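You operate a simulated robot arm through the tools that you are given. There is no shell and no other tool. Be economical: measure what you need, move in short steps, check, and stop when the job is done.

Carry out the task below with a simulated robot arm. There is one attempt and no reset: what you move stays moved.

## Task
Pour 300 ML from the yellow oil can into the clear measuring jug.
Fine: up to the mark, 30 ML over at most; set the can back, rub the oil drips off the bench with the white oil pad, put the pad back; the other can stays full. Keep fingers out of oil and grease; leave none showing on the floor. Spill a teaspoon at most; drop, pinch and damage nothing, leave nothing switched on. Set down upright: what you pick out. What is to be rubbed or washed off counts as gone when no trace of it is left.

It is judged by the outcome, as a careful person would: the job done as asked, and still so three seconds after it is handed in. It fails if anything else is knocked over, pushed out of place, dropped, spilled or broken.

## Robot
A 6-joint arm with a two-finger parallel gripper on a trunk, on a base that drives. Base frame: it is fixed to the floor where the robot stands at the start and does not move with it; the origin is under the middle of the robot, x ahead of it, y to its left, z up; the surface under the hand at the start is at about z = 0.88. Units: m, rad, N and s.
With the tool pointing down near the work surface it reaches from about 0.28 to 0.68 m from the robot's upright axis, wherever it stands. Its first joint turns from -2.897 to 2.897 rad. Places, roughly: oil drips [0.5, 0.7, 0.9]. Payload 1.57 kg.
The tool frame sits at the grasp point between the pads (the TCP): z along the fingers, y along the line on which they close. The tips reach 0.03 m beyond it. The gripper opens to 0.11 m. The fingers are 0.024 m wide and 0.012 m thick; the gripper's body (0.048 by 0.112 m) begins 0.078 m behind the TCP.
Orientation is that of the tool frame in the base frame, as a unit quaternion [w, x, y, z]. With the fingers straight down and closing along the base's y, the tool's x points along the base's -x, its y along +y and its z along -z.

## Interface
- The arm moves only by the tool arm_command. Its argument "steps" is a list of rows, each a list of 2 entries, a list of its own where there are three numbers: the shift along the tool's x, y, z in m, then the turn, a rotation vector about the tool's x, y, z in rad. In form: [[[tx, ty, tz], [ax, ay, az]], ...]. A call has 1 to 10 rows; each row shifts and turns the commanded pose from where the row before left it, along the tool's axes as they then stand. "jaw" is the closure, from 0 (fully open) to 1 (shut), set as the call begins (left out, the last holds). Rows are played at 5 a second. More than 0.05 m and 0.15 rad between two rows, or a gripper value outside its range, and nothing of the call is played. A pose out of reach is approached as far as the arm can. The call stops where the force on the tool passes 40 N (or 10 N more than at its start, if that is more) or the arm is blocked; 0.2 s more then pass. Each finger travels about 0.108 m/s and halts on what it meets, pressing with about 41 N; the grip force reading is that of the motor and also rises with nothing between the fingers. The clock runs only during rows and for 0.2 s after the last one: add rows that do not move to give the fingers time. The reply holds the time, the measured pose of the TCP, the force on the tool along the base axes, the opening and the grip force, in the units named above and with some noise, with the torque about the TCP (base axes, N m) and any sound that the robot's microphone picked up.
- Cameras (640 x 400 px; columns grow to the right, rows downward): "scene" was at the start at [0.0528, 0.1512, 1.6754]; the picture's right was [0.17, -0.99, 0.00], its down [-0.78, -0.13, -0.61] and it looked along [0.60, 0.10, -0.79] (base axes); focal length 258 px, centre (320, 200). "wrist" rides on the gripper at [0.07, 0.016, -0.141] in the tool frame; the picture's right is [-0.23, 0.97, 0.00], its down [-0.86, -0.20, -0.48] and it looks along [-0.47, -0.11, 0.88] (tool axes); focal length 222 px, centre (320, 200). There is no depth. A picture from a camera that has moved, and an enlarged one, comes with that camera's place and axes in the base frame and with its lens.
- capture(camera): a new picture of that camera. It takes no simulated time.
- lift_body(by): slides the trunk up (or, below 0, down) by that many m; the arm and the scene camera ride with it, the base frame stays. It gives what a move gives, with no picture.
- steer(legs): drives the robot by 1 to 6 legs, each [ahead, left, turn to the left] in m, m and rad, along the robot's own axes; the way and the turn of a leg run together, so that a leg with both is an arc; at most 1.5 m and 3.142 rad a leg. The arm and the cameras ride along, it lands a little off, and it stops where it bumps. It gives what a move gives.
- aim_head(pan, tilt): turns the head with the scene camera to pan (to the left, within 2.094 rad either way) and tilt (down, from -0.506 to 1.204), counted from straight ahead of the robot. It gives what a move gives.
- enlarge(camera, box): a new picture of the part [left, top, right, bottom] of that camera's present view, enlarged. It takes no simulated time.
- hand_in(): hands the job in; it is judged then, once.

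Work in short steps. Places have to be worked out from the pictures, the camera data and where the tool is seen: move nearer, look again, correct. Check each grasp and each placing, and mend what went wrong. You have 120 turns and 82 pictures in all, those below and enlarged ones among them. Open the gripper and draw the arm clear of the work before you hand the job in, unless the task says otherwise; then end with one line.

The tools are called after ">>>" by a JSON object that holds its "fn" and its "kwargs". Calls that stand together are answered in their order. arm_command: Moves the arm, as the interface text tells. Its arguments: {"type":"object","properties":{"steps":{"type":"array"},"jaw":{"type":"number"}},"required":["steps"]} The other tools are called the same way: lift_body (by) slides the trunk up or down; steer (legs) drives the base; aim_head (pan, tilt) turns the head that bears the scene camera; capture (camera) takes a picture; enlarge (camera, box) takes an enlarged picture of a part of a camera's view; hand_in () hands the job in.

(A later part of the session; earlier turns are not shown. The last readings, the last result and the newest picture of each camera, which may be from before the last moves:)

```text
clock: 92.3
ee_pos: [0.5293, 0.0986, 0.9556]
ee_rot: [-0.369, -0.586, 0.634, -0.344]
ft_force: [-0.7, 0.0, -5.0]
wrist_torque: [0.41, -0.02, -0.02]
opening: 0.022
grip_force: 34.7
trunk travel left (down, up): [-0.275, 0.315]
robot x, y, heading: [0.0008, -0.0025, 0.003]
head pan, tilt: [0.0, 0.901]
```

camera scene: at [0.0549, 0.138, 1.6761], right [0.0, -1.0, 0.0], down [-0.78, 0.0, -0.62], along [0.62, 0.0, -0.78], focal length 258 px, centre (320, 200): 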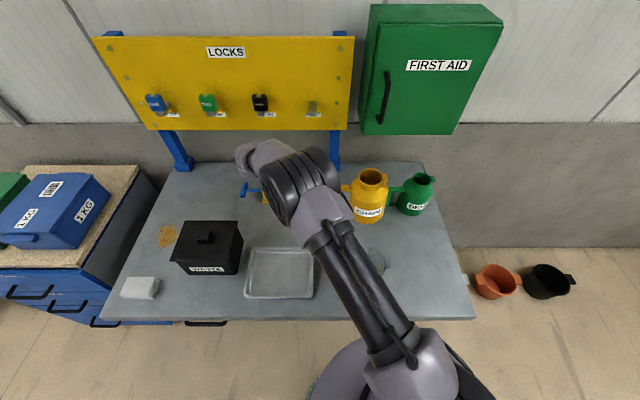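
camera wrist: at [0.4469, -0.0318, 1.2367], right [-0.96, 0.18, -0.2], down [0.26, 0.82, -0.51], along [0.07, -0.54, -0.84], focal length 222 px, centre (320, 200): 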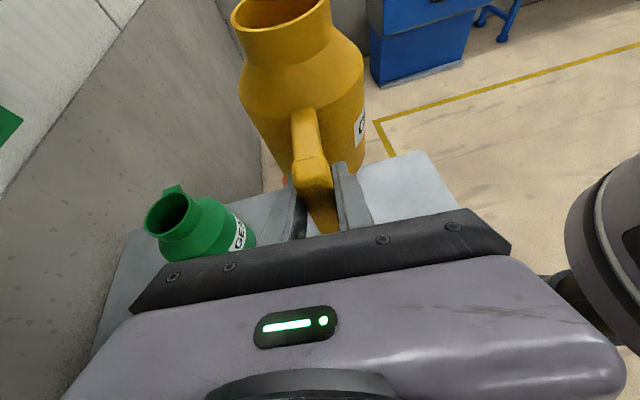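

>>> {"fn": "arm_command", "kwargs": {"steps": [[[-0.0009, 0, 0.0005], [0, 0, 0]], [[0, 0, 0], [0, 0, 0]]]}}

>>> {"fn": "arm_command", "kwargs": {"steps": [[[-0.0009, 0, 0.0005], [0, 0, 0]], [[0, 0, 0], [0, 0, 0]]]}}

```text
clock: 92.9
ee_pos: [0.5289, 0.0991, 0.9542]
ee_rot: [-0.369, -0.586, 0.634, -0.344]
ft_force: [0.8, 0.2, -3.6]
wrist_torque: [0.4, 0.0, -0.01]
opening: 0.0218
grip_force: 35.1
trunk travel left (down, up): [-0.275, 0.315]
robot x, y, heading: [0.0011, 0.0016, -0.0]
head pan, tilt: [0.0, 0.901]
```

```text
clock: 93.5
ee_pos: [0.53, 0.0995, 0.9536]
ee_rot: [-0.369, -0.586, 0.634, -0.344]
ft_force: [-0.9, 0.3, -3.6]
wrist_torque: [0.43, -0.05, 0.01]
opening: 0.0218
grip_force: 35.0
trunk travel left (down, up): [-0.275, 0.315]
robot x, y, heading: [0.0008, 0.0021, 0.003]
head pan, tilt: [0.0, 0.901]
```

>>> {"fn": "arm_command", "kwargs": {"steps": [[[-0.0009, 0, 0.0005], [0, 0, 0]], [[-0.0009, 0, 0.0005], [0, 0, 0]], [[0, 0, 0], [0, 0, 0]]]}}

>>> {"fn": "arm_command", "kwargs": {"steps": [[[-0.0009, 0, 0.0005], [0, 0, 0]], [[0, 0, 0], [0, 0, 0]]]}}

>>> {"fn": "enlarge", "kwargs": {"camera": "scene", "box": [310, 150, 430, 240]}}

```text
clock: 94.3
ee_pos: [0.5302, 0.0989, 0.952]
ee_rot: [-0.369, -0.586, 0.633, -0.345]
ft_force: [0.5, -0.3, -5.2]
wrist_torque: [0.39, -0.03, 0.0]
opening: 0.0218
grip_force: 34.9
trunk travel left (down, up): [-0.275, 0.315]
robot x, y, heading: [0.0028, 0.0008, -0.002]
head pan, tilt: [0.0, 0.901]
```

```text
clock: 94.9
ee_pos: [0.529, 0.0995, 0.951]
ee_rot: [-0.369, -0.586, 0.634, -0.344]
ft_force: [0.2, 0.0, -4.2]
wrist_torque: [0.42, -0.02, -0.02]
opening: 0.0216
grip_force: 35.3
trunk travel left (down, up): [-0.275, 0.315]
robot x, y, heading: [-0.0002, -0.0012, 0.001]
head pan, tilt: [0.0, 0.901]
```

```text
4.44 times, centred on (370, 195) of scene
camera zoom: at [0.055, 0.1385, 1.6761], right [0.0, -1.0, 0.0], down [-0.78, 0.0, -0.62], along [0.62, 0.0, -0.78], focal length 1149 px, centre (98, 222)
```

zoom: 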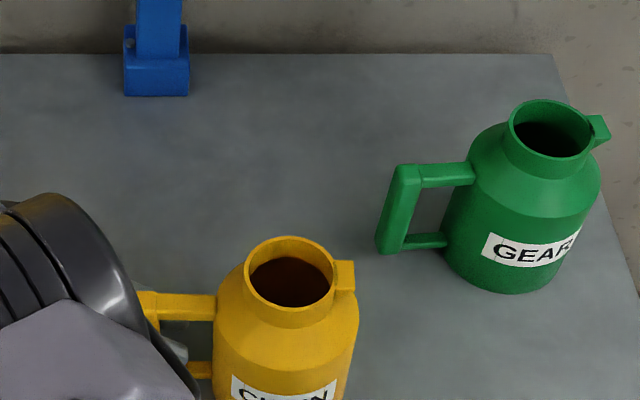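

Can hangs upright. Continue in three small lowering calls.

>>> {"fn": "arm_command", "kwargs": {"steps": [[[-0.001, 0, 0.0006], [0, 0, 0]], [[0, 0, 0], [0, 0, 0]]]}}

>>> {"fn": "arm_command", "kwargs": {"steps": [[[-0.001, 0, 0.0006], [0, 0, 0]], [[0, 0, 0], [0, 0, 0]]]}}

>>> {"fn": "arm_command", "kwargs": {"steps": [[[-0.001, 0, 0.0006], [0, 0, 0]], [[0, 0, 0], [0, 0, 0]]]}}

```text
clock: 95.5
ee_pos: [0.5299, 0.099, 0.9513]
ee_rot: [-0.368, -0.586, 0.634, -0.345]
ft_force: [0.1, 2.9, 18.3]
wrist_torque: [-0.5, 0.03, -0.05]
opening: 0.022
grip_force: 35.0
trunk travel left (down, up): [-0.275, 0.315]
robot x, y, heading: [-0.0013, 0.0013, -0.005]
head pan, tilt: [0.0, 0.901]
```

```text
clock: 96.1
ee_pos: [0.5267, 0.1005, 0.9493]
ee_rot: [-0.368, -0.587, 0.633, -0.346]
ft_force: [1.7, 6.3, 21.6]
wrist_torque: [-0.42, -0.08, 0.07]
opening: 0.0216
grip_force: 35.2
trunk travel left (down, up): [-0.275, 0.315]
robot x, y, heading: [0.002, 0.0029, 0.002]
head pan, tilt: [0.0, 0.901]
```

```text
clock: 96.7
ee_pos: [0.5286, 0.099, 0.9479]
ee_rot: [-0.369, -0.586, 0.635, -0.344]
ft_force: [-0.1, 7.8, 21.0]
wrist_torque: [-0.39, 0.02, 0.01]
opening: 0.0219
grip_force: 34.2
trunk travel left (down, up): [-0.275, 0.315]
robot x, y, heading: [-0.0012, 0.0032, -0.0]
head pan, tilt: [0.0, 0.901]
```

Seated at about 0.950. Release and back away along the tool axis.

>>> {"fn": "arm_command", "kwargs": {"steps": [[[0.0017, 0, -0.001], [0, 0, 0]], [[0, 0, 0], [0, 0, 0]]]}}

>>> {"fn": "arm_command", "kwargs": {"steps": [[[0, 0, 0], [0, 0, 0]], [[0, 0, 0], [0, 0, 0]], [[0, 0, 0], [0, 0, 0]], [[0, 0, -0.02], [0, 0, 0]], [[0, 0, -0.03], [0, 0, 0]], [[0, 0, -0.03], [0, 0, 0]], [[0, 0, -0.03], [0, 0, 0]], [[0, 0, -0.03], [0, 0, 0]]], "jaw": 0.4}}

>>> {"fn": "capture", "kwargs": {"camera": "wrist"}}

```text
clock: 97.3
ee_pos: [0.5283, 0.0993, 0.9478]
ee_rot: [-0.369, -0.586, 0.634, -0.343]
ft_force: [-0.8, 0.4, -1.9]
wrist_torque: [0.36, 0.01, -0.05]
opening: 0.0219
grip_force: 34.6
trunk travel left (down, up): [-0.275, 0.315]
robot x, y, heading: [-0.0026, -0.0015, 0.004]
head pan, tilt: [0.0, 0.901]
```

```text
clock: 99.1
ee_pos: [0.4988, 0.2144, 0.9998]
ee_rot: [-0.367, -0.586, 0.636, -0.342]
ft_force: [0.1, -0.4, -0.6]
wrist_torque: [0.04, 0.0, 0.03]
opening: 0.0659
grip_force: 0.0
out of reach, approached as far as the arm can: row 6, 7, 8
trunk travel left (down, up): [-0.275, 0.315]
robot x, y, heading: [0.002, -0.0015, -0.001]
head pan, tilt: [0.0, 0.901]
```

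```text
22 pictures are left
camera wrist: at [0.4892, 0.3022, 1.1297], right [-0.96, 0.19, -0.2], down [0.27, 0.82, -0.5], along [0.07, -0.54, -0.84], focal length 222 px, centre (320, 200)
```

wrist: 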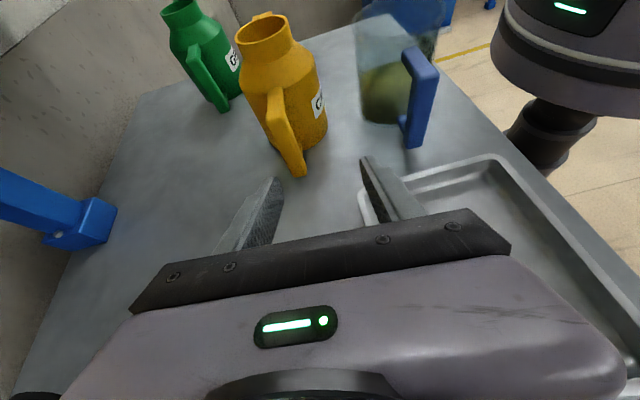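

The can stands upright, and this view sees the jug at a lower angle. Enlarge the jug for the oil line.

>>> {"fn": "enlarge", "kwargs": {"camera": "wrist", "box": [340, 0, 450, 150]}}

```text
2.67 times, centred on (395, 75) of wrist
camera zoom: at [0.4892, 0.3022, 1.1297], right [-0.96, 0.19, -0.2], down [0.27, 0.82, -0.5], along [0.07, -0.54, -0.84], focal length 592 px, centre (120, 533)
```

zoom: 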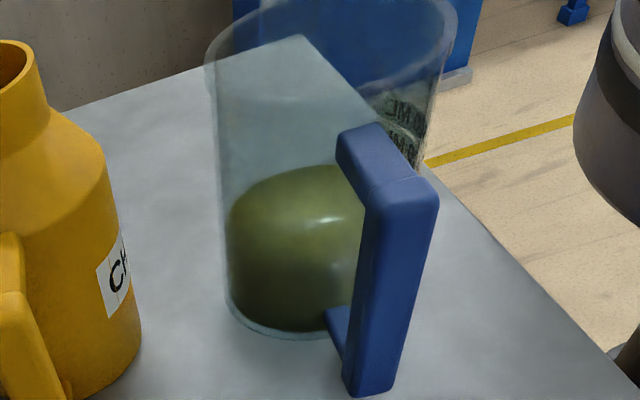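

The oil line is near 300 by proportion, but the ticks must decide. Raise the arm and drive back 0.6 m for a flatter scene view of the ticks.

>>> {"fn": "arm_command", "kwargs": {"steps": [[[0.0346, 0, -0.02], [0, 0, 0]], [[0.0346, 0, -0.02], [0, 0, 0]], [[0.0346, 0, -0.02], [0, 0, 0]], [[0.0346, 0, -0.02], [0, 0, 0]], [[0.0346, 0, -0.02], [0, 0, 0]], [[0.0346, 0, -0.02], [0, 0, 0]]], "jaw": 0}}

>>> {"fn": "steer", "kwargs": {"legs": [[-0.6, 0, 0]]}}

>>> {"fn": "aim_head", "kwargs": {"pan": -0.1, "tilt": 0.65}}

>>> {"fn": "capture", "kwargs": {"camera": "scene"}}

```text
clock: 100.5
ee_pos: [0.4971, 0.2081, 1.2392]
ee_rot: [-0.366, -0.588, 0.634, -0.344]
ft_force: [0.4, 0.1, 1.0]
wrist_torque: [0.04, -0.03, -0.02]
opening: 0.11
grip_force: 0.2
out of reach, approached as far as the arm can: row 6
trunk travel left (down, up): [-0.275, 0.315]
robot x, y, heading: [0.0032, -0.0026, -0.001]
head pan, tilt: [0.0, 0.901]
```

```text
clock: 103.9
ee_pos: [-0.1036, 0.2074, 1.239]
ee_rot: [-0.368, -0.586, 0.635, -0.344]
ft_force: [-0.3, 0.7, -0.3]
wrist_torque: [0.02, 0.0, -0.02]
opening: 0.1101
grip_force: 0.0
trunk travel left (down, up): [-0.275, 0.315]
robot x, y, heading: [-0.5991, -0.0011, -0.008]
head pan, tilt: [0.0, 0.901]
```

```text
clock: 104.7
ee_pos: [-0.1028, 0.2077, 1.2385]
ee_rot: [-0.369, -0.584, 0.636, -0.342]
ft_force: [-0.2, 0.2, -0.3]
wrist_torque: [0.02, -0.04, 0.02]
opening: 0.11
grip_force: 0.0
trunk travel left (down, up): [-0.275, 0.315]
robot x, y, heading: [-0.6029, -0.0001, -0.007]
head pan, tilt: [-0.099, 0.649]
```

```text
20 pictures are left
camera scene: at [-0.5342, 0.1317, 1.6965], right [-0.11, -0.99, 0.0], down [-0.6, 0.06, -0.8], along [0.79, -0.08, -0.61], focal length 258 px, centre (320, 200)
```

scene: 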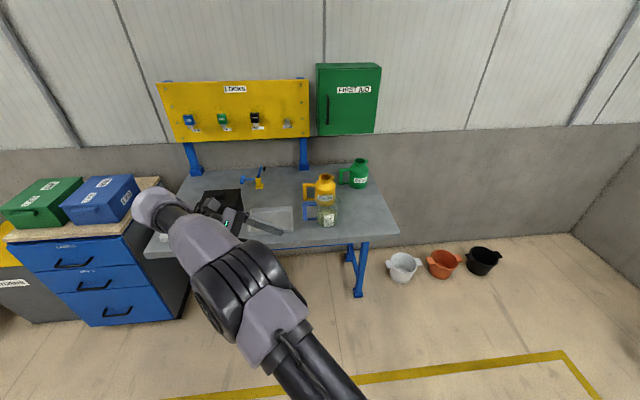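

The jug with its ticks is in clear view. Enlarge it strongly.

>>> {"fn": "enlarge", "kwargs": {"camera": "scene", "box": [312, 200, 344, 232]}}

```text
12.50 times, centred on (328, 216) of scene
camera zoom: at [-0.5342, 0.1317, 1.6965], right [-0.11, -0.99, 0.0], down [-0.6, 0.06, -0.8], along [0.79, -0.08, -0.61], focal length 3231 px, centre (220, 0)
```

zoom: 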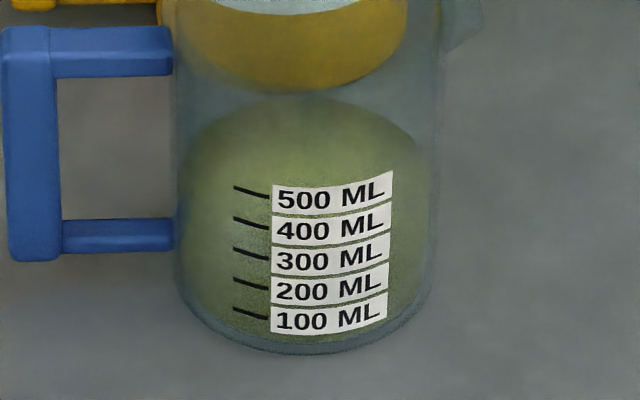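

Estimate from this flatter view: waterline at ≈310 ml. One sharper zoom to confirm the surface edges.

>>> {"fn": "enlarge", "kwargs": {"camera": "scene", "box": [318, 207, 338, 219.5]}}

```text
16.00 times, centred on (328, 213) of scene
camera zoom: at [-0.5342, 0.1317, 1.6965], right [-0.11, -0.99, 0.0], down [-0.6, 0.06, -0.8], along [0.79, -0.08, -0.61], focal length 4135 px, centre (192, -12)
```

zoom: 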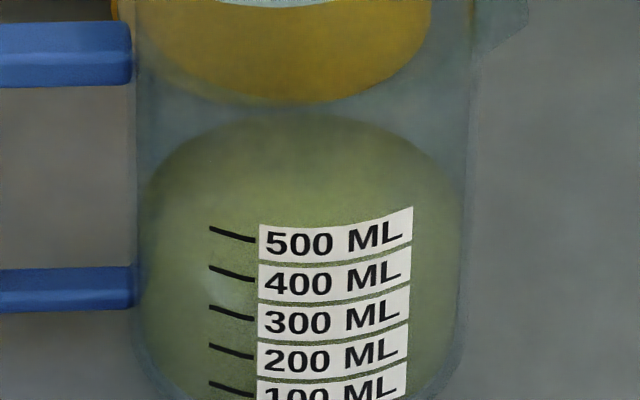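

Reading ≈306 ± 10 ml. To be surer, lower the trunk for an even flatter view.

>>> {"fn": "lift_body", "kwargs": {"by": -0.27}}

>>> {"fn": "aim_head", "kwargs": {"pan": -0.13, "tilt": 0.5}}

>>> {"fn": "capture", "kwargs": {"camera": "scene"}}

```text
clock: 107.4
ee_pos: [-0.1029, 0.2067, 0.9685]
ee_rot: [-0.369, -0.585, 0.636, -0.343]
ft_force: [0.2, -0.9, -0.1]
wrist_torque: [-0.02, -0.02, 0.03]
opening: 0.1098
grip_force: 0.1
trunk travel left (down, up): [-0.005, 0.585]
robot x, y, heading: [-0.6015, -0.0009, -0.008]
head pan, tilt: [-0.099, 0.649]
```

```text
clock: 108.1
ee_pos: [-0.1021, 0.2068, 0.9696]
ee_rot: [-0.368, -0.585, 0.636, -0.343]
ft_force: [0.0, 0.0, -0.2]
wrist_torque: [0.0, 0.02, -0.01]
opening: 0.1099
grip_force: 0.1
trunk travel left (down, up): [-0.005, 0.585]
robot x, y, heading: [-0.5996, 0.0043, -0.01]
head pan, tilt: [-0.129, 0.499]
```

```text
17 pictures are left
camera scene: at [-0.5303, 0.1285, 1.4399], right [-0.14, -0.99, 0.0], down [-0.47, 0.07, -0.88], along [0.87, -0.12, -0.48], focal length 258 px, centre (320, 200)
```

scene: 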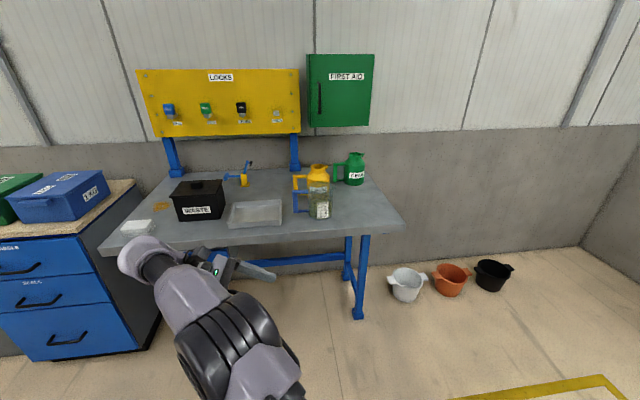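

>>> {"fn": "enlarge", "kwargs": {"camera": "scene", "box": [304, 194, 336, 220]}}

```text
15.38 times, centred on (320, 207) of scene
camera zoom: at [-0.5303, 0.1285, 1.4399], right [-0.14, -0.99, 0.0], down [-0.47, 0.07, -0.88], along [0.87, -0.12, -0.48], focal length 3976 px, centre (320, 92)
```

zoom: 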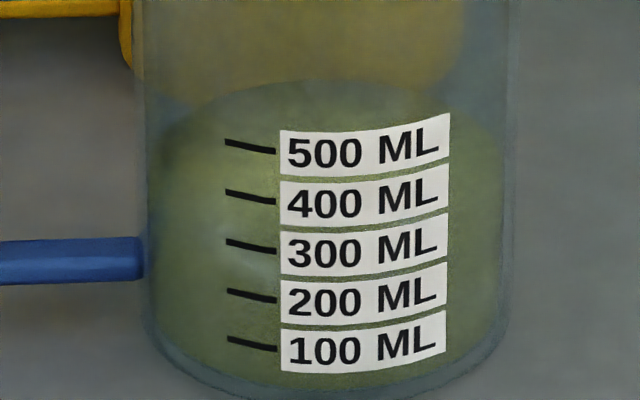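

This view gives ≈296–306 ml: right at the mark but on the edge, so a small top-up (~12 ml) is wise. Drive back to the bench; first I'll move the jug back to its place by its handle.

>>> {"fn": "lift_body", "kwargs": {"by": 0.27}}

>>> {"fn": "steer", "kwargs": {"legs": [[0.6, 0.003, 0.009]]}}

>>> {"fn": "aim_head", "kwargs": {"pan": 0.0, "tilt": 0.9}}

```text
clock: 110.9
ee_pos: [-0.1018, 0.2074, 1.2381]
ee_rot: [-0.369, -0.585, 0.636, -0.343]
ft_force: [0.3, -0.4, -0.4]
wrist_torque: [0.0, -0.02, -0.01]
opening: 0.1101
grip_force: 0.1
trunk travel left (down, up): [-0.275, 0.315]
robot x, y, heading: [-0.5973, 0.0013, -0.006]
head pan, tilt: [-0.129, 0.499]
```

```text
clock: 114.2
ee_pos: [0.4819, 0.2135, 1.2377]
ee_rot: [-0.368, -0.587, 0.633, -0.346]
ft_force: [0.4, -0.9, -0.6]
wrist_torque: [-0.01, -0.01, -0.01]
opening: 0.1101
grip_force: 0.0
trunk travel left (down, up): [-0.275, 0.315]
robot x, y, heading: [-0.013, 0.0009, 0.001]
head pan, tilt: [-0.129, 0.499]
```

```text
clock: 115.1
ee_pos: [0.4797, 0.213, 1.2389]
ee_rot: [-0.366, -0.589, 0.632, -0.346]
ft_force: [-0.2, 0.4, 0.5]
wrist_torque: [0.01, -0.03, -0.01]
opening: 0.11
grip_force: 0.1
trunk travel left (down, up): [-0.275, 0.315]
robot x, y, heading: [-0.0105, 0.0002, -0.002]
head pan, tilt: [0.0, 0.901]
```

Back at the bench. Move to a pre-grasp behind the jug's handle (bar ≈ (0.375, 0.109, 0.89–0.985)).

>>> {"fn": "arm_command", "kwargs": {"steps": [[[-0.0276, 0.0137, 0.0203], [0, 0, 0]], [[-0.0276, 0.0137, 0.0203], [0, 0, 0]], [[-0.0276, 0.0137, 0.0203], [0, 0, 0]], [[-0.0276, 0.0137, 0.0203], [0, 0, 0]], [[-0.0276, 0.0137, 0.0203], [0, 0, 0]], [[-0.0276, 0.0137, 0.0203], [0, 0, 0]], [[-0.0276, 0.0137, 0.0203], [0, 0, 0]], [[0, 0, 0], [0, 0, 0]]], "jaw": 0.3}}

>>> {"fn": "capture", "kwargs": {"camera": "wrist"}}

```text
clock: 116.9
ee_pos: [0.384, 0.1924, 0.9987]
ee_rot: [-0.367, -0.588, 0.633, -0.345]
ft_force: [1.4, -0.9, -0.9]
wrist_torque: [0.03, 0.01, 0.0]
opening: 0.0771
grip_force: 0.1
trunk travel left (down, up): [-0.275, 0.315]
robot x, y, heading: [-0.012, 0.0026, 0.004]
head pan, tilt: [0.0, 0.901]
```

```text
15 pictures are left
camera wrist: at [0.3753, 0.2813, 1.1277], right [-0.96, 0.18, -0.2], down [0.26, 0.82, -0.51], along [0.08, -0.54, -0.84], focal length 222 px, centre (320, 200)
```

wrist: 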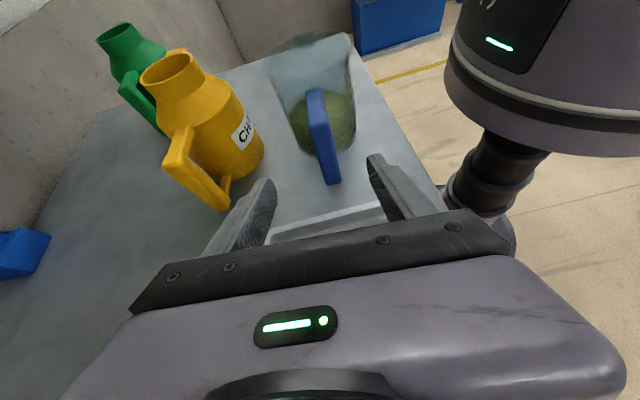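

Handle is lined up. Advance 10 cm onto it and look at the fit before closing.

>>> {"fn": "arm_command", "kwargs": {"steps": [[[-0.002, 0, 0.026], [0, 0, 0]], [[-0.002, 0, 0.026], [0, 0, 0]], [[-0.002, 0, 0.026], [0, 0, 0]], [[-0.002, 0, 0.024], [0, 0, 0]], [[0, 0, 0], [0, 0, 0]]]}}

>>> {"fn": "capture", "kwargs": {"camera": "wrist"}}

```text
clock: 118.1
ee_pos: [0.3787, 0.1068, 0.9423]
ee_rot: [-0.367, -0.587, 0.633, -0.345]
ft_force: [-1.0, 1.4, 0.4]
wrist_torque: [0.01, -0.02, 0.01]
opening: 0.077
grip_force: 0.1
trunk travel left (down, up): [-0.275, 0.315]
robot x, y, heading: [-0.0145, 0.0051, 0.004]
head pan, tilt: [0.0, 0.901]
```

```text
14 pictures are left
camera wrist: at [0.369, 0.196, 1.0707], right [-0.96, 0.18, -0.2], down [0.26, 0.82, -0.51], along [0.08, -0.54, -0.84], focal length 222 px, centre (320, 200)
```

wrist: 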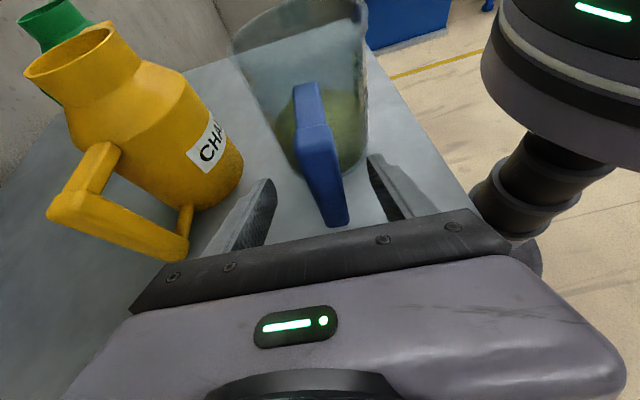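

Handle centred. Close, lift 8 mm, and check weight.

>>> {"fn": "arm_command", "kwargs": {"steps": [[[0, 0, 0], [0, 0, 0]], [[0, 0, 0], [0, 0, 0]], [[0, 0, 0], [0, 0, 0]], [[0, 0, 0], [0, 0, 0]], [[0, 0, 0], [0, 0, 0]]], "jaw": 1}}

>>> {"fn": "arm_command", "kwargs": {"steps": [[[0.0023, 0, -0.0013], [0, 0, 0]], [[0.0023, 0, -0.0013], [0, 0, 0]], [[0.0023, 0, -0.0013], [0, 0, 0]], [[0, 0, 0], [0, 0, 0]], [[0, 0, 0], [0, 0, 0]]]}}

>>> {"fn": "arm_command", "kwargs": {"steps": [[[0, 0, 0], [0, 0, 0]], [[0, 0, 0], [0, 0, 0]]]}}

>>> {"fn": "arm_command", "kwargs": {"steps": [[[0, 0, 0], [0, 0, 0]], [[0, 0, 0], [0, 0, 0]]]}}

```text
clock: 119.3
ee_pos: [0.3799, 0.1063, 0.941]
ee_rot: [-0.367, -0.588, 0.633, -0.345]
ft_force: [-0.4, 0.8, 2.6]
wrist_torque: [-0.15, 0.35, -0.1]
opening: 0.0215
grip_force: 34.4
trunk travel left (down, up): [-0.275, 0.315]
robot x, y, heading: [-0.0173, -0.0006, 0.002]
head pan, tilt: [0.0, 0.901]
```

```text
clock: 120.5
ee_pos: [0.3789, 0.1067, 0.95]
ee_rot: [-0.368, -0.588, 0.633, -0.345]
ft_force: [0.0, 0.5, -3.9]
wrist_torque: [0.3, -0.04, 0.0]
opening: 0.0221
grip_force: 35.0
trunk travel left (down, up): [-0.275, 0.315]
robot x, y, heading: [-0.0156, 0.002, 0.003]
head pan, tilt: [0.0, 0.901]
```

```text
clock: 121.1
ee_pos: [0.379, 0.1068, 0.9502]
ee_rot: [-0.368, -0.587, 0.634, -0.344]
ft_force: [0.4, -0.2, -2.5]
wrist_torque: [0.33, -0.02, 0.01]
opening: 0.0218
grip_force: 35.0
trunk travel left (down, up): [-0.275, 0.315]
robot x, y, heading: [-0.0177, 0.0011, -0.0]
head pan, tilt: [0.0, 0.901]
```

```text
clock: 121.7
ee_pos: [0.3785, 0.1062, 0.95]
ee_rot: [-0.367, -0.588, 0.633, -0.345]
ft_force: [0.0, 0.6, -4.1]
wrist_torque: [0.34, -0.07, 0.02]
opening: 0.0217
grip_force: 34.6
trunk travel left (down, up): [-0.275, 0.315]
robot x, y, heading: [-0.0159, 0.0074, 0.0]
head pan, tilt: [0.0, 0.901]
```

Jug hangs freely. Shift it by (+9, +38) mm to its old place and lower it.

>>> {"fn": "arm_command", "kwargs": {"steps": [[[-0.0048, -0.0015, -0.0083], [0, 0, 0]], [[-0.0048, -0.0014, -0.0084], [0, 0, 0]], [[-0.0048, -0.0015, -0.0083], [0, 0, 0]], [[-0.0048, -0.0014, -0.0084], [0, 0, 0]], [[-0.0026, 0, 0.0015], [0, 0, 0]], [[-0.0026, 0, 0.0015], [0, 0, 0]], [[0, 0, 0], [0, 0, 0]]]}}

>>> {"fn": "arm_command", "kwargs": {"steps": [[[-0.001, 0, 0.0006], [0, 0, 0]], [[0, 0, 0], [0, 0, 0]]]}}

>>> {"fn": "arm_command", "kwargs": {"steps": [[[-0.0009, 0, 0.0005], [0, 0, 0]], [[0, 0, 0], [0, 0, 0]]]}}

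```text
clock: 123.3
ee_pos: [0.3868, 0.1445, 0.9449]
ee_rot: [-0.367, -0.589, 0.632, -0.346]
ft_force: [0.0, -0.3, -3.6]
wrist_torque: [0.34, -0.03, 0.01]
opening: 0.0218
grip_force: 35.1
trunk travel left (down, up): [-0.275, 0.315]
robot x, y, heading: [-0.0165, 0.0039, -0.002]
head pan, tilt: [0.0, 0.901]
```

```text
clock: 123.9
ee_pos: [0.3875, 0.1432, 0.9442]
ee_rot: [-0.368, -0.588, 0.633, -0.345]
ft_force: [0.4, -0.6, -3.5]
wrist_torque: [0.33, -0.03, 0.02]
opening: 0.0219
grip_force: 34.9
trunk travel left (down, up): [-0.275, 0.315]
robot x, y, heading: [-0.0138, 0.0042, 0.002]
head pan, tilt: [0.0, 0.901]
```

```text
clock: 124.5
ee_pos: [0.3869, 0.1453, 0.9428]
ee_rot: [-0.367, -0.587, 0.633, -0.345]
ft_force: [-0.5, 0.6, -3.0]
wrist_torque: [0.36, 0.01, 0.01]
opening: 0.0218
grip_force: 34.8
trunk travel left (down, up): [-0.275, 0.315]
robot x, y, heading: [-0.0159, 0.0033, 0.005]
head pan, tilt: [0.0, 0.901]
```

>>> {"fn": "arm_command", "kwargs": {"steps": [[[-0.0009, 0, 0.0005], [0, 0, 0]], [[0, 0, 0], [0, 0, 0]]]}}

>>> {"fn": "arm_command", "kwargs": {"steps": [[[-0.0006, 0, 0.0004], [0, 0, 0]], [[0, 0, 0], [0, 0, 0]]]}}

```text
clock: 125.1
ee_pos: [0.3867, 0.1443, 0.941]
ee_rot: [-0.366, -0.589, 0.633, -0.345]
ft_force: [-1.1, 0.5, 1.3]
wrist_torque: [-0.09, 0.24, -0.04]
opening: 0.0215
grip_force: 34.7
trunk travel left (down, up): [-0.275, 0.315]
robot x, y, heading: [-0.0169, 0.0021, 0.0]
head pan, tilt: [0.0, 0.901]
```

```text
clock: 125.7
ee_pos: [0.3866, 0.1449, 0.9421]
ee_rot: [-0.367, -0.587, 0.633, -0.346]
ft_force: [3.2, 1.4, 12.5]
wrist_torque: [-0.88, 0.56, 0.21]
opening: 0.0216
grip_force: 35.0
trunk travel left (down, up): [-0.275, 0.315]
robot x, y, heading: [-0.0134, 0.0054, 0.004]
head pan, tilt: [0.0, 0.901]
```

Jug seated at its old place. Ease off, release, back away and slide over behind the can's handle.

>>> {"fn": "arm_command", "kwargs": {"steps": [[[0.0006, 0, -0.0004], [0, 0, 0]], [[0, 0, 0], [0, 0, 0]]]}}

>>> {"fn": "arm_command", "kwargs": {"steps": [[[0, 0, 0], [0, 0, 0]], [[0, 0, 0], [0, 0, 0]], [[0, 0, -0.025], [0, 0, 0]], [[0, 0, -0.025], [0, 0, 0]], [[0, 0, -0.02], [0, 0, 0]], [[-0.0015, -0.0351, -0.0026], [0, 0, 0]], [[-0.0015, -0.0351, -0.0026], [0, 0, 0]], [[-0.0015, -0.0351, -0.0026], [0, 0, 0]], [[-0.0015, -0.0351, -0.0026], [0, 0, 0]], [[0, 0, 0], [0, 0, 0]]], "jaw": 0.4}}

>>> {"fn": "capture", "kwargs": {"camera": "wrist"}}

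```text
clock: 126.3
ee_pos: [0.3868, 0.1448, 0.9407]
ee_rot: [-0.367, -0.588, 0.633, -0.345]
ft_force: [0.7, -0.9, -0.1]
wrist_torque: [0.08, 0.12, 0.07]
opening: 0.0216
grip_force: 34.5
trunk travel left (down, up): [-0.275, 0.315]
robot x, y, heading: [-0.0157, 0.0005, 0.004]
head pan, tilt: [0.0, 0.901]
```

```text
clock: 128.5
ee_pos: [0.4981, 0.194, 0.9829]
ee_rot: [-0.366, -0.588, 0.633, -0.346]
ft_force: [-0.1, 0.0, 0.2]
wrist_torque: [-0.01, 0.0, -0.01]
opening: 0.0659
grip_force: 0.2
out of reach, approached as far as the arm can: row 8, 9
trunk travel left (down, up): [-0.275, 0.315]
robot x, y, heading: [-0.0178, 0.0001, -0.002]
head pan, tilt: [0.0, 0.901]
```

```text
13 pictures are left
camera wrist: at [0.4869, 0.2829, 1.1119], right [-0.96, 0.18, -0.2], down [0.26, 0.82, -0.51], along [0.08, -0.54, -0.84], focal length 222 px, centre (320, 200)
```

wrist: 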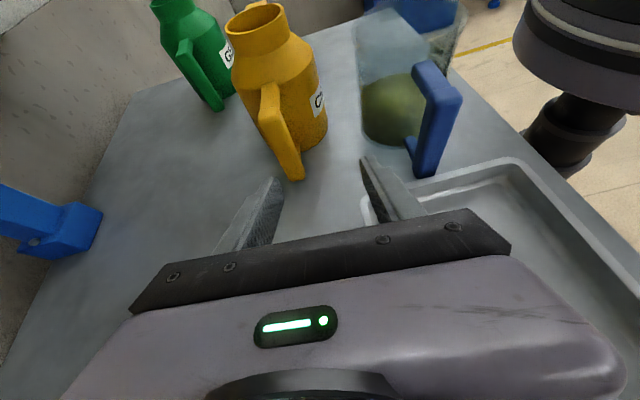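

Move in onto the can's handle: align in x first, then advance.

>>> {"fn": "arm_command", "kwargs": {"steps": [[[0.004, -0.0192, 0.015], [0, 0, 0]], [[0.004, -0.0192, 0.015], [0, 0, 0]], [[0.0044, 0, 0.0212], [0, 0, 0]], [[0.0044, 0, 0.0212], [0, 0, 0]], [[0.0044, 0, 0.0212], [0, 0, 0]], [[0, 0, 0], [0, 0, 0]]]}}

>>> {"fn": "capture", "kwargs": {"camera": "wrist"}}

```text
clock: 129.9
ee_pos: [0.5175, 0.0945, 0.9524]
ee_rot: [-0.367, -0.588, 0.633, -0.345]
ft_force: [-0.4, -0.2, -0.7]
wrist_torque: [-0.01, -0.01, 0.02]
opening: 0.066
grip_force: 0.1
out of reach, approached as far as the arm can: row 1, 2
trunk travel left (down, up): [-0.275, 0.315]
robot x, y, heading: [-0.0131, 0.0083, 0.002]
head pan, tilt: [0.0, 0.901]
```

```text
12 pictures are left
camera wrist: at [0.5067, 0.1841, 1.0818], right [-0.96, 0.18, -0.2], down [0.26, 0.82, -0.51], along [0.07, -0.54, -0.84], focal length 222 px, centre (320, 200)
```

wrist: 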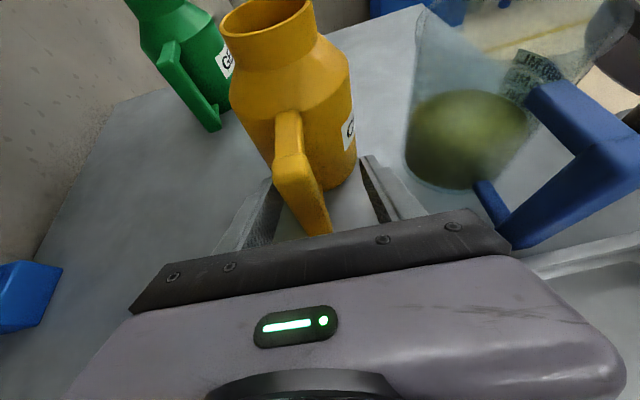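

Shift 1 cm toward +x to centre, then close and lift 3 cm.

>>> {"fn": "arm_command", "kwargs": {"steps": [[[0.0, -0.0055, -0.002], [0, 0, 0]], [[0.0, -0.005, -0.002], [0, 0, 0]], [[0, 0, 0], [0, 0, 0]]]}}

>>> {"fn": "arm_command", "kwargs": {"steps": [[[0, 0, 0], [0, 0, 0]], [[0, 0, 0], [0, 0, 0]], [[0, 0, 0], [0, 0, 0]], [[0, 0, 0], [0, 0, 0]]], "jaw": 1}}

>>> {"fn": "arm_command", "kwargs": {"steps": [[[0.0043, 0, -0.0025], [0, 0, 0]], [[0.0087, 0, -0.005], [0, 0, 0]], [[0.0087, 0, -0.005], [0, 0, 0]], [[0, 0, 0], [0, 0, 0]], [[0, 0, 0], [0, 0, 0]]]}}

```text
clock: 130.7
ee_pos: [0.5291, 0.0976, 0.953]
ee_rot: [-0.367, -0.588, 0.633, -0.345]
ft_force: [0.1, 0.9, 0.1]
wrist_torque: [0.03, -0.01, -0.05]
opening: 0.0658
grip_force: 0.0
trunk travel left (down, up): [-0.275, 0.315]
robot x, y, heading: [-0.0138, 0.0019, 0.004]
head pan, tilt: [0.0, 0.901]
```

```text
clock: 131.7
ee_pos: [0.5279, 0.0988, 0.9538]
ee_rot: [-0.368, -0.587, 0.633, -0.345]
ft_force: [0.0, 0.8, 1.0]
wrist_torque: [-0.2, 0.36, -0.1]
opening: 0.0219
grip_force: 35.2
trunk travel left (down, up): [-0.275, 0.315]
robot x, y, heading: [-0.0174, 0.0001, 0.009]
head pan, tilt: [0.0, 0.901]
```

```text
clock: 132.9
ee_pos: [0.5281, 0.0984, 0.9776]
ee_rot: [-0.367, -0.588, 0.632, -0.345]
ft_force: [-0.1, -0.5, -4.7]
wrist_torque: [0.38, -0.01, 0.01]
opening: 0.0217
grip_force: 34.9
trunk travel left (down, up): [-0.275, 0.315]
robot x, y, heading: [-0.0237, 0.0075, -0.002]
head pan, tilt: [0.0, 0.901]
```

Good hold (seat height 0.9538 noted). Raise and carry it over the jug's restored place, higher this time.

>>> {"fn": "arm_command", "kwargs": {"steps": [[[0.0287, 0, -0.0166], [0, 0, 0]], [[0.0287, 0, -0.0166], [0, 0, 0]], [[0.0287, 0, -0.0166], [0, 0, 0]], [[0.0287, 0, -0.0166], [0, 0, 0]], [[-0.0082, 0.0283, -0.0142], [0, 0, 0]], [[-0.0082, 0.0283, -0.0142], [0, 0, 0]], [[-0.0082, 0.0283, -0.0142], [0, 0, 0]], [[-0.0082, 0.0283, -0.0142], [0, 0, 0]], [[-0.0082, 0.0283, -0.0142], [0, 0, 0]], [[0, 0, 0], [0, 0, 0]]]}}

>>> {"fn": "arm_command", "kwargs": {"steps": [[[0.005, 0, -0.0066], [0, -0.052, 0]], [[0.005, 0, -0.0066], [0, -0.052, 0]], [[0.005, 0, -0.0066], [0, -0.052, 0]], [[0.005, 0, -0.0066], [0, -0.052, 0]], [[0.005, 0, -0.0066], [0, -0.052, 0]], [[0.005, 0, -0.0066], [0, -0.052, 0]], [[0.005, 0, -0.0066], [0, -0.052, 0]], [[0.005, 0, -0.0066], [0, -0.052, 0]]]}}

>>> {"fn": "arm_command", "kwargs": {"steps": [[[0.0032, 0, -0.0027], [0, -0.052, 0]], [[0.0032, 0, -0.0027], [0, -0.052, 0]], [[0.0032, 0, -0.0027], [0, -0.052, 0]], [[0.0032, 0, -0.0027], [0, -0.052, 0]], [[0.0032, 0, -0.0027], [0, -0.052, 0]], [[0.0032, 0, -0.0027], [0, -0.052, 0]], [[0.0032, 0, -0.0027], [0, -0.052, 0]], [[0, 0, 0], [0, 0, 0]]]}}

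>>> {"fn": "arm_command", "kwargs": {"steps": [[[0.0036, 0, 0], [0, -0.047, 0]], [[0.0036, 0, 0], [0, -0.047, 0]], [[0.0036, 0, 0], [0, -0.047, 0]], [[0.0036, 0, 0], [0, -0.047, 0]], [[0.0036, 0, 0], [0, -0.047, 0]], [[0.0038, 0, 0.001], [0, -0.04, 0]], [[0.0038, 0, 0.001], [0, -0.04, 0]], [[0.0038, 0, 0.001], [0, -0.04, 0]], [[0.0038, 0, 0.001], [0, -0.04, 0]]]}}

>>> {"fn": "enlarge", "kwargs": {"camera": "scene", "box": [300, 200, 412, 300]}}

```text
clock: 135.1
ee_pos: [0.3938, 0.1916, 1.1104]
ee_rot: [-0.367, -0.588, 0.633, -0.345]
ft_force: [-0.5, 0.1, -5.1]
wrist_torque: [0.44, -0.07, 0.01]
opening: 0.0218
grip_force: 34.8
trunk travel left (down, up): [-0.275, 0.315]
robot x, y, heading: [-0.0173, 0.0028, -0.001]
head pan, tilt: [0.0, 0.901]
```

```text
clock: 136.9
ee_pos: [0.3921, 0.2065, 1.1732]
ee_rot: [-0.228, -0.646, 0.696, -0.216]
ft_force: [-0.1, 0.3, -4.2]
wrist_torque: [0.35, -0.04, -0.02]
opening: 0.0218
grip_force: 34.7
trunk travel left (down, up): [-0.275, 0.315]
robot x, y, heading: [-0.0169, -0.0002, -0.002]
head pan, tilt: [0.0, 0.901]
```

```text
clock: 138.7
ee_pos: [0.3922, 0.1954, 1.2016]
ee_rot: [-0.099, -0.675, 0.725, -0.095]
ft_force: [-0.1, -0.5, -4.2]
wrist_torque: [0.21, -0.03, -0.04]
opening: 0.0219
grip_force: 34.7
trunk travel left (down, up): [-0.275, 0.315]
robot x, y, heading: [-0.0159, 0.0018, 0.004]
head pan, tilt: [0.0, 0.901]
```

```text
clock: 140.7
ee_pos: [0.3886, 0.1617, 1.2017]
ee_rot: [0.045, -0.68, 0.731, 0.039]
ft_force: [0.1, -0.1, -4.7]
wrist_torque: [0.04, 0.02, -0.03]
opening: 0.0217
grip_force: 34.7
trunk travel left (down, up): [-0.275, 0.315]
robot x, y, heading: [-0.015, 0.0014, 0.001]
head pan, tilt: [0.0, 0.901]
```

```text
4.00 times, centred on (356, 250) of scene
camera zoom: at [0.0387, 0.142, 1.6761], right [0.0, -1.0, 0.0], down [-0.78, 0.0, -0.62], along [0.62, 0.0, -0.78], focal length 1034 px, centre (176, 0)
```

zoom: 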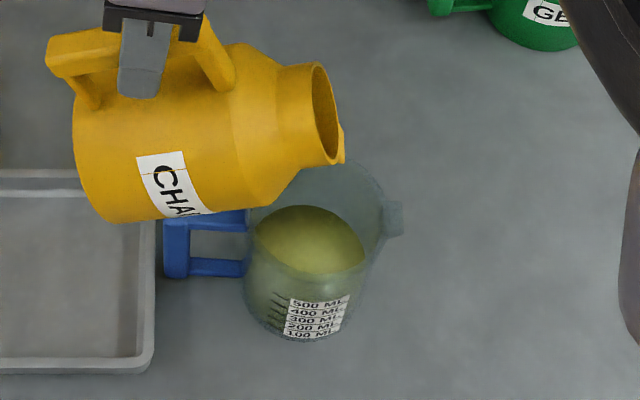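

Lip sits over the jug. Tilt the remaining 0.35 rad (0.03 beyond the last time), then wait for the flow to end.

>>> {"fn": "arm_command", "kwargs": {"steps": [[[0.0037, 0, -0.0011], [0, -0.0389, 0]], [[0.0037, 0, -0.0011], [0, -0.0389, 0]], [[0.0037, 0, -0.0011], [0, -0.0389, 0]], [[0.0037, 0, -0.0011], [0, -0.0389, 0]], [[0.0037, 0, -0.0011], [0, -0.0389, 0]], [[0.0037, 0, -0.0011], [0, -0.0389, 0]], [[0.0037, 0, -0.0011], [0, -0.0389, 0]], [[0.0037, 0, -0.0011], [0, -0.0389, 0]], [[0.0037, 0, -0.0011], [0, -0.0389, 0]], [[0, 0, 0], [0, 0, 0]]]}}

>>> {"fn": "enlarge", "kwargs": {"camera": "scene", "box": [300, 200, 412, 300]}}

>>> {"fn": "arm_command", "kwargs": {"steps": [[[0, 0, 0], [0, 0, 0]], [[0, 0, 0], [0, 0, 0]], [[0, 0, 0], [0, 0, 0]], [[0, 0, 0], [0, 0, 0]], [[0, 0, 0], [0, 0, 0]], [[0, 0, 0], [0, 0, 0]], [[0, 0, 0], [0, 0, 0]]]}}

```text
clock: 142.9
ee_pos: [0.386, 0.1273, 1.2009]
ee_rot: [0.171, -0.664, 0.711, 0.157]
ft_force: [-0.6, -0.4, -4.8]
wrist_torque: [-0.08, 0.04, -0.01]
opening: 0.0219
grip_force: 34.6
trunk travel left (down, up): [-0.275, 0.315]
robot x, y, heading: [-0.0142, -0.0005, -0.002]
head pan, tilt: [0.0, 0.901]
```

```text
4.00 times, centred on (356, 250) of scene
camera zoom: at [0.0387, 0.1425, 1.676], right [0.0, -1.0, 0.0], down [-0.78, 0.0, -0.62], along [0.62, 0.0, -0.78], focal length 1034 px, centre (176, 0)
```

zoom: 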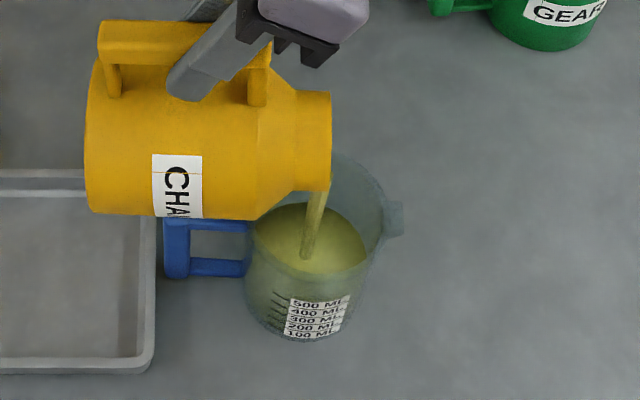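

```text
clock: 144.5
ee_pos: [0.3858, 0.1276, 1.2007]
ee_rot: [0.172, -0.663, 0.712, 0.157]
ft_force: [0.0, 0.2, -4.4]
wrist_torque: [-0.09, 0.05, 0.04]
opening: 0.0219
grip_force: 35.0
trunk travel left (down, up): [-0.275, 0.315]
robot x, y, heading: [-0.0163, 0.0047, -0.001]
head pan, tilt: [0.0, 0.901]
```

It flowed noticeably. Check the level now at high zoom.

>>> {"fn": "enlarge", "kwargs": {"camera": "scene", "box": [344, 244, 392, 286]}}

```text
9.52 times, centred on (368, 265) of scene
camera zoom: at [0.0387, 0.1423, 1.676], right [0.0, -1.0, 0.0], down [-0.78, 0.0, -0.62], along [0.62, 0.0, -0.78], focal length 2462 px, centre (-137, -419)
```

zoom: 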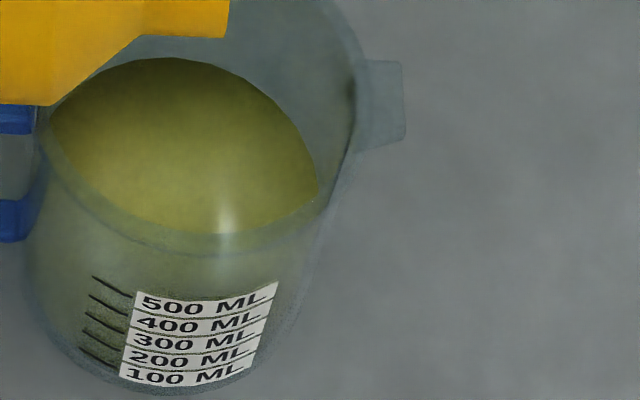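

The back edge moved more than planned — stop here: raise and tilt the can back upright, then measure.

>>> {"fn": "arm_command", "kwargs": {"steps": [[[-0.012, 0, -0.0237], [0, 0.0, 0]], [[-0.0186, 0, -0.0138], [0, 0.075, 0]], [[-0.0186, 0, -0.0138], [0, 0.075, 0]], [[-0.0066, 0, 0.0099], [0, 0.075, 0]], [[-0.0066, 0, 0.0099], [0, 0.075, 0]], [[-0.0066, 0, 0.0099], [0, 0.075, 0]], [[-0.0066, 0, 0.0099], [0, 0.075, 0]], [[-0.0066, 0, 0.0099], [0, 0.075, 0]], [[-0.0066, 0, 0.0099], [0, 0.075, 0]], [[-0.0066, 0, 0.0099], [0, 0.075, 0]]]}}

>>> {"fn": "arm_command", "kwargs": {"steps": [[[-0.0035, 0, 0.0059], [0, 0.075, 0]], [[-0.0035, 0, 0.0059], [0, 0.075, 0]], [[-0.0035, 0, 0.0059], [0, 0.075, 0]], [[-0.0035, 0, 0.0059], [0, 0.075, 0]], [[-0.0035, 0, 0.0059], [0, 0.075, 0]], [[-0.0066, 0, 0.0099], [0, 0.075, 0]], [[-0.0066, 0, 0.0099], [0, 0.075, 0]], [[-0.0066, 0, 0.0099], [0, 0.075, 0]], [[-0.0066, 0, 0.0099], [0, 0.075, 0]], [[-0.0066, 0, 0.0099], [0, 0.075, 0]]]}}

>>> {"fn": "arm_command", "kwargs": {"steps": [[[-0.0066, 0, 0.0099], [0, 0.075, 0]], [[-0.002, 0, 0.0033], [0, 0.025, 0]], [[0, 0, 0], [0, 0, 0]], [[0, 0, 0], [0, 0, 0]]]}}

>>> {"fn": "arm_command", "kwargs": {"steps": [[[0, 0, 0], [0, 0, 0]], [[0, 0, 0], [0, 0, 0]]]}}

>>> {"fn": "arm_command", "kwargs": {"steps": [[[0, 0, 0], [0, 0, 0]], [[0, 0, 0], [0, 0, 0]]]}}

>>> {"fn": "arm_command", "kwargs": {"steps": [[[0, 0, 0], [0, 0, 0]], [[0, 0, 0], [0, 0, 0]]]}}

```text
clock: 146.7
ee_pos: [0.392, 0.2037, 1.2038]
ee_rot: [-0.074, -0.677, 0.728, -0.073]
ft_force: [-0.1, -1.0, -4.8]
wrist_torque: [0.15, 0.01, -0.01]
opening: 0.0218
grip_force: 35.2
trunk travel left (down, up): [-0.275, 0.315]
robot x, y, heading: [-0.0168, 0.0047, 0.006]
head pan, tilt: [0.0, 0.901]
```

```text
clock: 148.9
ee_pos: [0.3927, 0.1999, 1.1113]
ee_rot: [-0.336, -0.604, 0.65, -0.316]
ft_force: [0.0, -0.7, -4.1]
wrist_torque: [0.34, -0.04, 0.01]
opening: 0.0217
grip_force: 34.6
trunk travel left (down, up): [-0.275, 0.315]
robot x, y, heading: [-0.0163, 0.0025, 0.002]
head pan, tilt: [0.0, 0.901]
```

```text
clock: 149.9
ee_pos: [0.3929, 0.1936, 1.0992]
ee_rot: [-0.368, -0.588, 0.633, -0.345]
ft_force: [0.1, -0.2, -5.1]
wrist_torque: [0.36, -0.03, 0.01]
opening: 0.0219
grip_force: 34.7
trunk travel left (down, up): [-0.275, 0.315]
robot x, y, heading: [-0.0118, 0.0048, -0.002]
head pan, tilt: [0.0, 0.901]
```

```text
clock: 150.5
ee_pos: [0.3929, 0.193, 1.0982]
ee_rot: [-0.368, -0.587, 0.633, -0.345]
ft_force: [-0.6, 0.2, -3.9]
wrist_torque: [0.36, -0.02, -0.03]
opening: 0.0218
grip_force: 35.0
trunk travel left (down, up): [-0.275, 0.315]
robot x, y, heading: [-0.0129, 0.0039, 0.004]
head pan, tilt: [0.0, 0.901]
```

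```text
clock: 151.1
ee_pos: [0.393, 0.1935, 1.0968]
ee_rot: [-0.367, -0.588, 0.632, -0.346]
ft_force: [0.2, 0.1, -4.0]
wrist_torque: [0.36, -0.01, 0.02]
opening: 0.022
grip_force: 35.2
trunk travel left (down, up): [-0.275, 0.315]
robot x, y, heading: [-0.0173, 0.0051, -0.002]
head pan, tilt: [0.0, 0.901]
```

```text
clock: 151.7
ee_pos: [0.393, 0.1938, 1.0973]
ee_rot: [-0.366, -0.589, 0.632, -0.346]
ft_force: [-0.2, 0.0, -3.7]
wrist_torque: [0.35, -0.06, -0.01]
opening: 0.0219
grip_force: 34.4
trunk travel left (down, up): [-0.275, 0.315]
robot x, y, heading: [-0.0129, 0.0006, 0.002]
head pan, tilt: [0.0, 0.901]
```

Torque dropped from 0.41 to 0.357, so ~50 ml more went in; I need another flat view. First return the can home (the way is clear now): raise a bit and carry it.

>>> {"fn": "arm_command", "kwargs": {"steps": [[[0.0242, 0, -0.014], [0, 0, 0]], [[0, 0, 0], [0, 0, 0]]]}}

>>> {"fn": "arm_command", "kwargs": {"steps": [[[0.0154, -0.0088, 0.0267], [0, 0, 0]], [[0.0154, -0.0088, 0.0267], [0, 0, 0]], [[0.0154, -0.0088, 0.0267], [0, 0, 0]], [[0.0154, -0.0088, 0.0267], [0, 0, 0]], [[0.0154, -0.0088, 0.0267], [0, 0, 0]], [[0.0154, -0.0088, 0.0267], [0, 0, 0]], [[0.0154, -0.0088, 0.0267], [0, 0, 0]], [[0.0154, -0.0088, 0.0267], [0, 0, 0]], [[0.0154, -0.0088, 0.0267], [0, 0, 0]], [[0.0154, -0.0088, 0.0267], [0, 0, 0]]]}}

>>> {"fn": "arm_command", "kwargs": {"steps": [[[0, 0, 0], [0, 0, 0]]]}}

```text
clock: 152.3
ee_pos: [0.3924, 0.193, 1.1261]
ee_rot: [-0.367, -0.587, 0.634, -0.344]
ft_force: [0.5, -0.3, -3.9]
wrist_torque: [0.38, 0.01, 0.01]
opening: 0.0219
grip_force: 34.8
trunk travel left (down, up): [-0.275, 0.315]
robot x, y, heading: [-0.0179, 0.0039, 0.001]
head pan, tilt: [0.0, 0.901]
```

```text
clock: 154.5
ee_pos: [0.459, -0.1202, 1.1284]
ee_rot: [-0.367, -0.588, 0.633, -0.345]
ft_force: [0.4, -0.7, -3.6]
wrist_torque: [0.35, -0.02, 0.03]
opening: 0.0219
grip_force: 35.3
trunk travel left (down, up): [-0.275, 0.315]
robot x, y, heading: [-0.0156, 0.0074, -0.001]
head pan, tilt: [0.0, 0.901]
```

```text
clock: 154.9
ee_pos: [0.4586, -0.1205, 1.1272]
ee_rot: [-0.367, -0.588, 0.633, -0.345]
ft_force: [0.1, 0.4, -3.8]
wrist_torque: [0.39, -0.01, 0.01]
opening: 0.0219
grip_force: 35.0
trunk travel left (down, up): [-0.275, 0.315]
robot x, y, heading: [-0.0136, 0.0026, 0.002]
head pan, tilt: [0.0, 0.901]
```

Lower in stages; stop short at 0.958, then creep.

>>> {"fn": "arm_command", "kwargs": {"steps": [[[-0.0245, 0.001, 0.0141], [0, 0, 0]], [[-0.0245, 0.001, 0.0141], [0, 0, 0]], [[-0.0245, 0.001, 0.0141], [0, 0, 0]], [[-0.0245, 0.001, 0.0141], [0, 0, 0]], [[0, 0, 0], [0, 0, 0]]]}}

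>>> {"fn": "arm_command", "kwargs": {"steps": [[[-0.0245, 0, 0.0141], [0, 0, 0]], [[-0.0225, 0, 0.013], [0, 0, 0]], [[0, 0, 0], [0, 0, 0]]]}}

>>> {"fn": "arm_command", "kwargs": {"steps": [[[-0.0009, 0, 0.0005], [0, 0, 0]], [[0, 0, 0], [0, 0, 0]]]}}

>>> {"fn": "arm_command", "kwargs": {"steps": [[[-0.0009, 0, 0.0005], [0, 0, 0]], [[0, 0, 0], [0, 0, 0]]]}}

```text
clock: 156.1
ee_pos: [0.457, -0.1212, 1.0136]
ee_rot: [-0.367, -0.588, 0.633, -0.345]
ft_force: [0.3, 0.3, -3.7]
wrist_torque: [0.39, -0.01, -0.01]
opening: 0.0218
grip_force: 34.9
trunk travel left (down, up): [-0.275, 0.315]
robot x, y, heading: [-0.0147, 0.0069, 0.004]
head pan, tilt: [0.0, 0.901]
```

```text
clock: 156.9
ee_pos: [0.4567, -0.122, 0.9594]
ee_rot: [-0.367, -0.588, 0.633, -0.345]
ft_force: [-0.2, 0.8, -4.3]
wrist_torque: [0.36, -0.05, -0.01]
opening: 0.0217
grip_force: 34.8
trunk travel left (down, up): [-0.275, 0.315]
robot x, y, heading: [-0.0142, 0.0035, 0.002]
head pan, tilt: [0.0, 0.901]
```

```text
clock: 157.5
ee_pos: [0.4554, -0.1217, 0.96]
ee_rot: [-0.368, -0.587, 0.633, -0.345]
ft_force: [0.3, 0.0, -2.8]
wrist_torque: [0.41, -0.01, 0.0]
opening: 0.0218
grip_force: 35.0
trunk travel left (down, up): [-0.275, 0.315]
robot x, y, heading: [-0.0156, 0.0006, 0.0]
head pan, tilt: [0.0, 0.901]
```

```text
clock: 158.1
ee_pos: [0.4554, -0.1219, 0.9589]
ee_rot: [-0.366, -0.588, 0.633, -0.345]
ft_force: [-0.8, -0.7, -3.8]
wrist_torque: [0.38, -0.02, 0.0]
opening: 0.0217
grip_force: 35.0
trunk travel left (down, up): [-0.275, 0.315]
robot x, y, heading: [-0.0187, 0.0002, 0.005]
head pan, tilt: [0.0, 0.901]
```

>>> {"fn": "arm_command", "kwargs": {"steps": [[[-0.0022, 0, 0.0013], [0, 0, 0]], [[0, 0, 0], [0, 0, 0]]]}}

>>> {"fn": "arm_command", "kwargs": {"steps": [[[-0.001, 0, 0.0006], [0, 0, 0]], [[0, 0, 0], [0, 0, 0]]]}}

>>> {"fn": "arm_command", "kwargs": {"steps": [[[-0.0008, 0, 0.0004], [0, 0, 0]], [[0, 0, 0], [0, 0, 0]]]}}

```text
clock: 158.7
ee_pos: [0.4559, -0.121, 0.9559]
ee_rot: [-0.367, -0.588, 0.633, -0.345]
ft_force: [-0.3, 0.2, -3.4]
wrist_torque: [0.36, -0.02, -0.01]
opening: 0.0217
grip_force: 35.0
trunk travel left (down, up): [-0.275, 0.315]
robot x, y, heading: [-0.0139, 0.0036, 0.004]
head pan, tilt: [0.0, 0.901]
```

```text
clock: 159.3
ee_pos: [0.4544, -0.1207, 0.9558]
ee_rot: [-0.367, -0.588, 0.633, -0.345]
ft_force: [0.2, -0.5, -4.2]
wrist_torque: [0.42, -0.03, -0.01]
opening: 0.0216
grip_force: 35.1
trunk travel left (down, up): [-0.275, 0.315]
robot x, y, heading: [-0.0149, 0.0059, -0.002]
head pan, tilt: [0.0, 0.901]
```

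```text
clock: 159.9
ee_pos: [0.4555, -0.1221, 0.9547]
ee_rot: [-0.367, -0.587, 0.634, -0.344]
ft_force: [0.7, -1.5, -3.6]
wrist_torque: [0.5, 0.01, -0.1]
opening: 0.0219
grip_force: 34.8
trunk travel left (down, up): [-0.275, 0.315]
robot x, y, heading: [-0.0131, 0.0045, 0.001]
head pan, tilt: [0.0, 0.901]
```

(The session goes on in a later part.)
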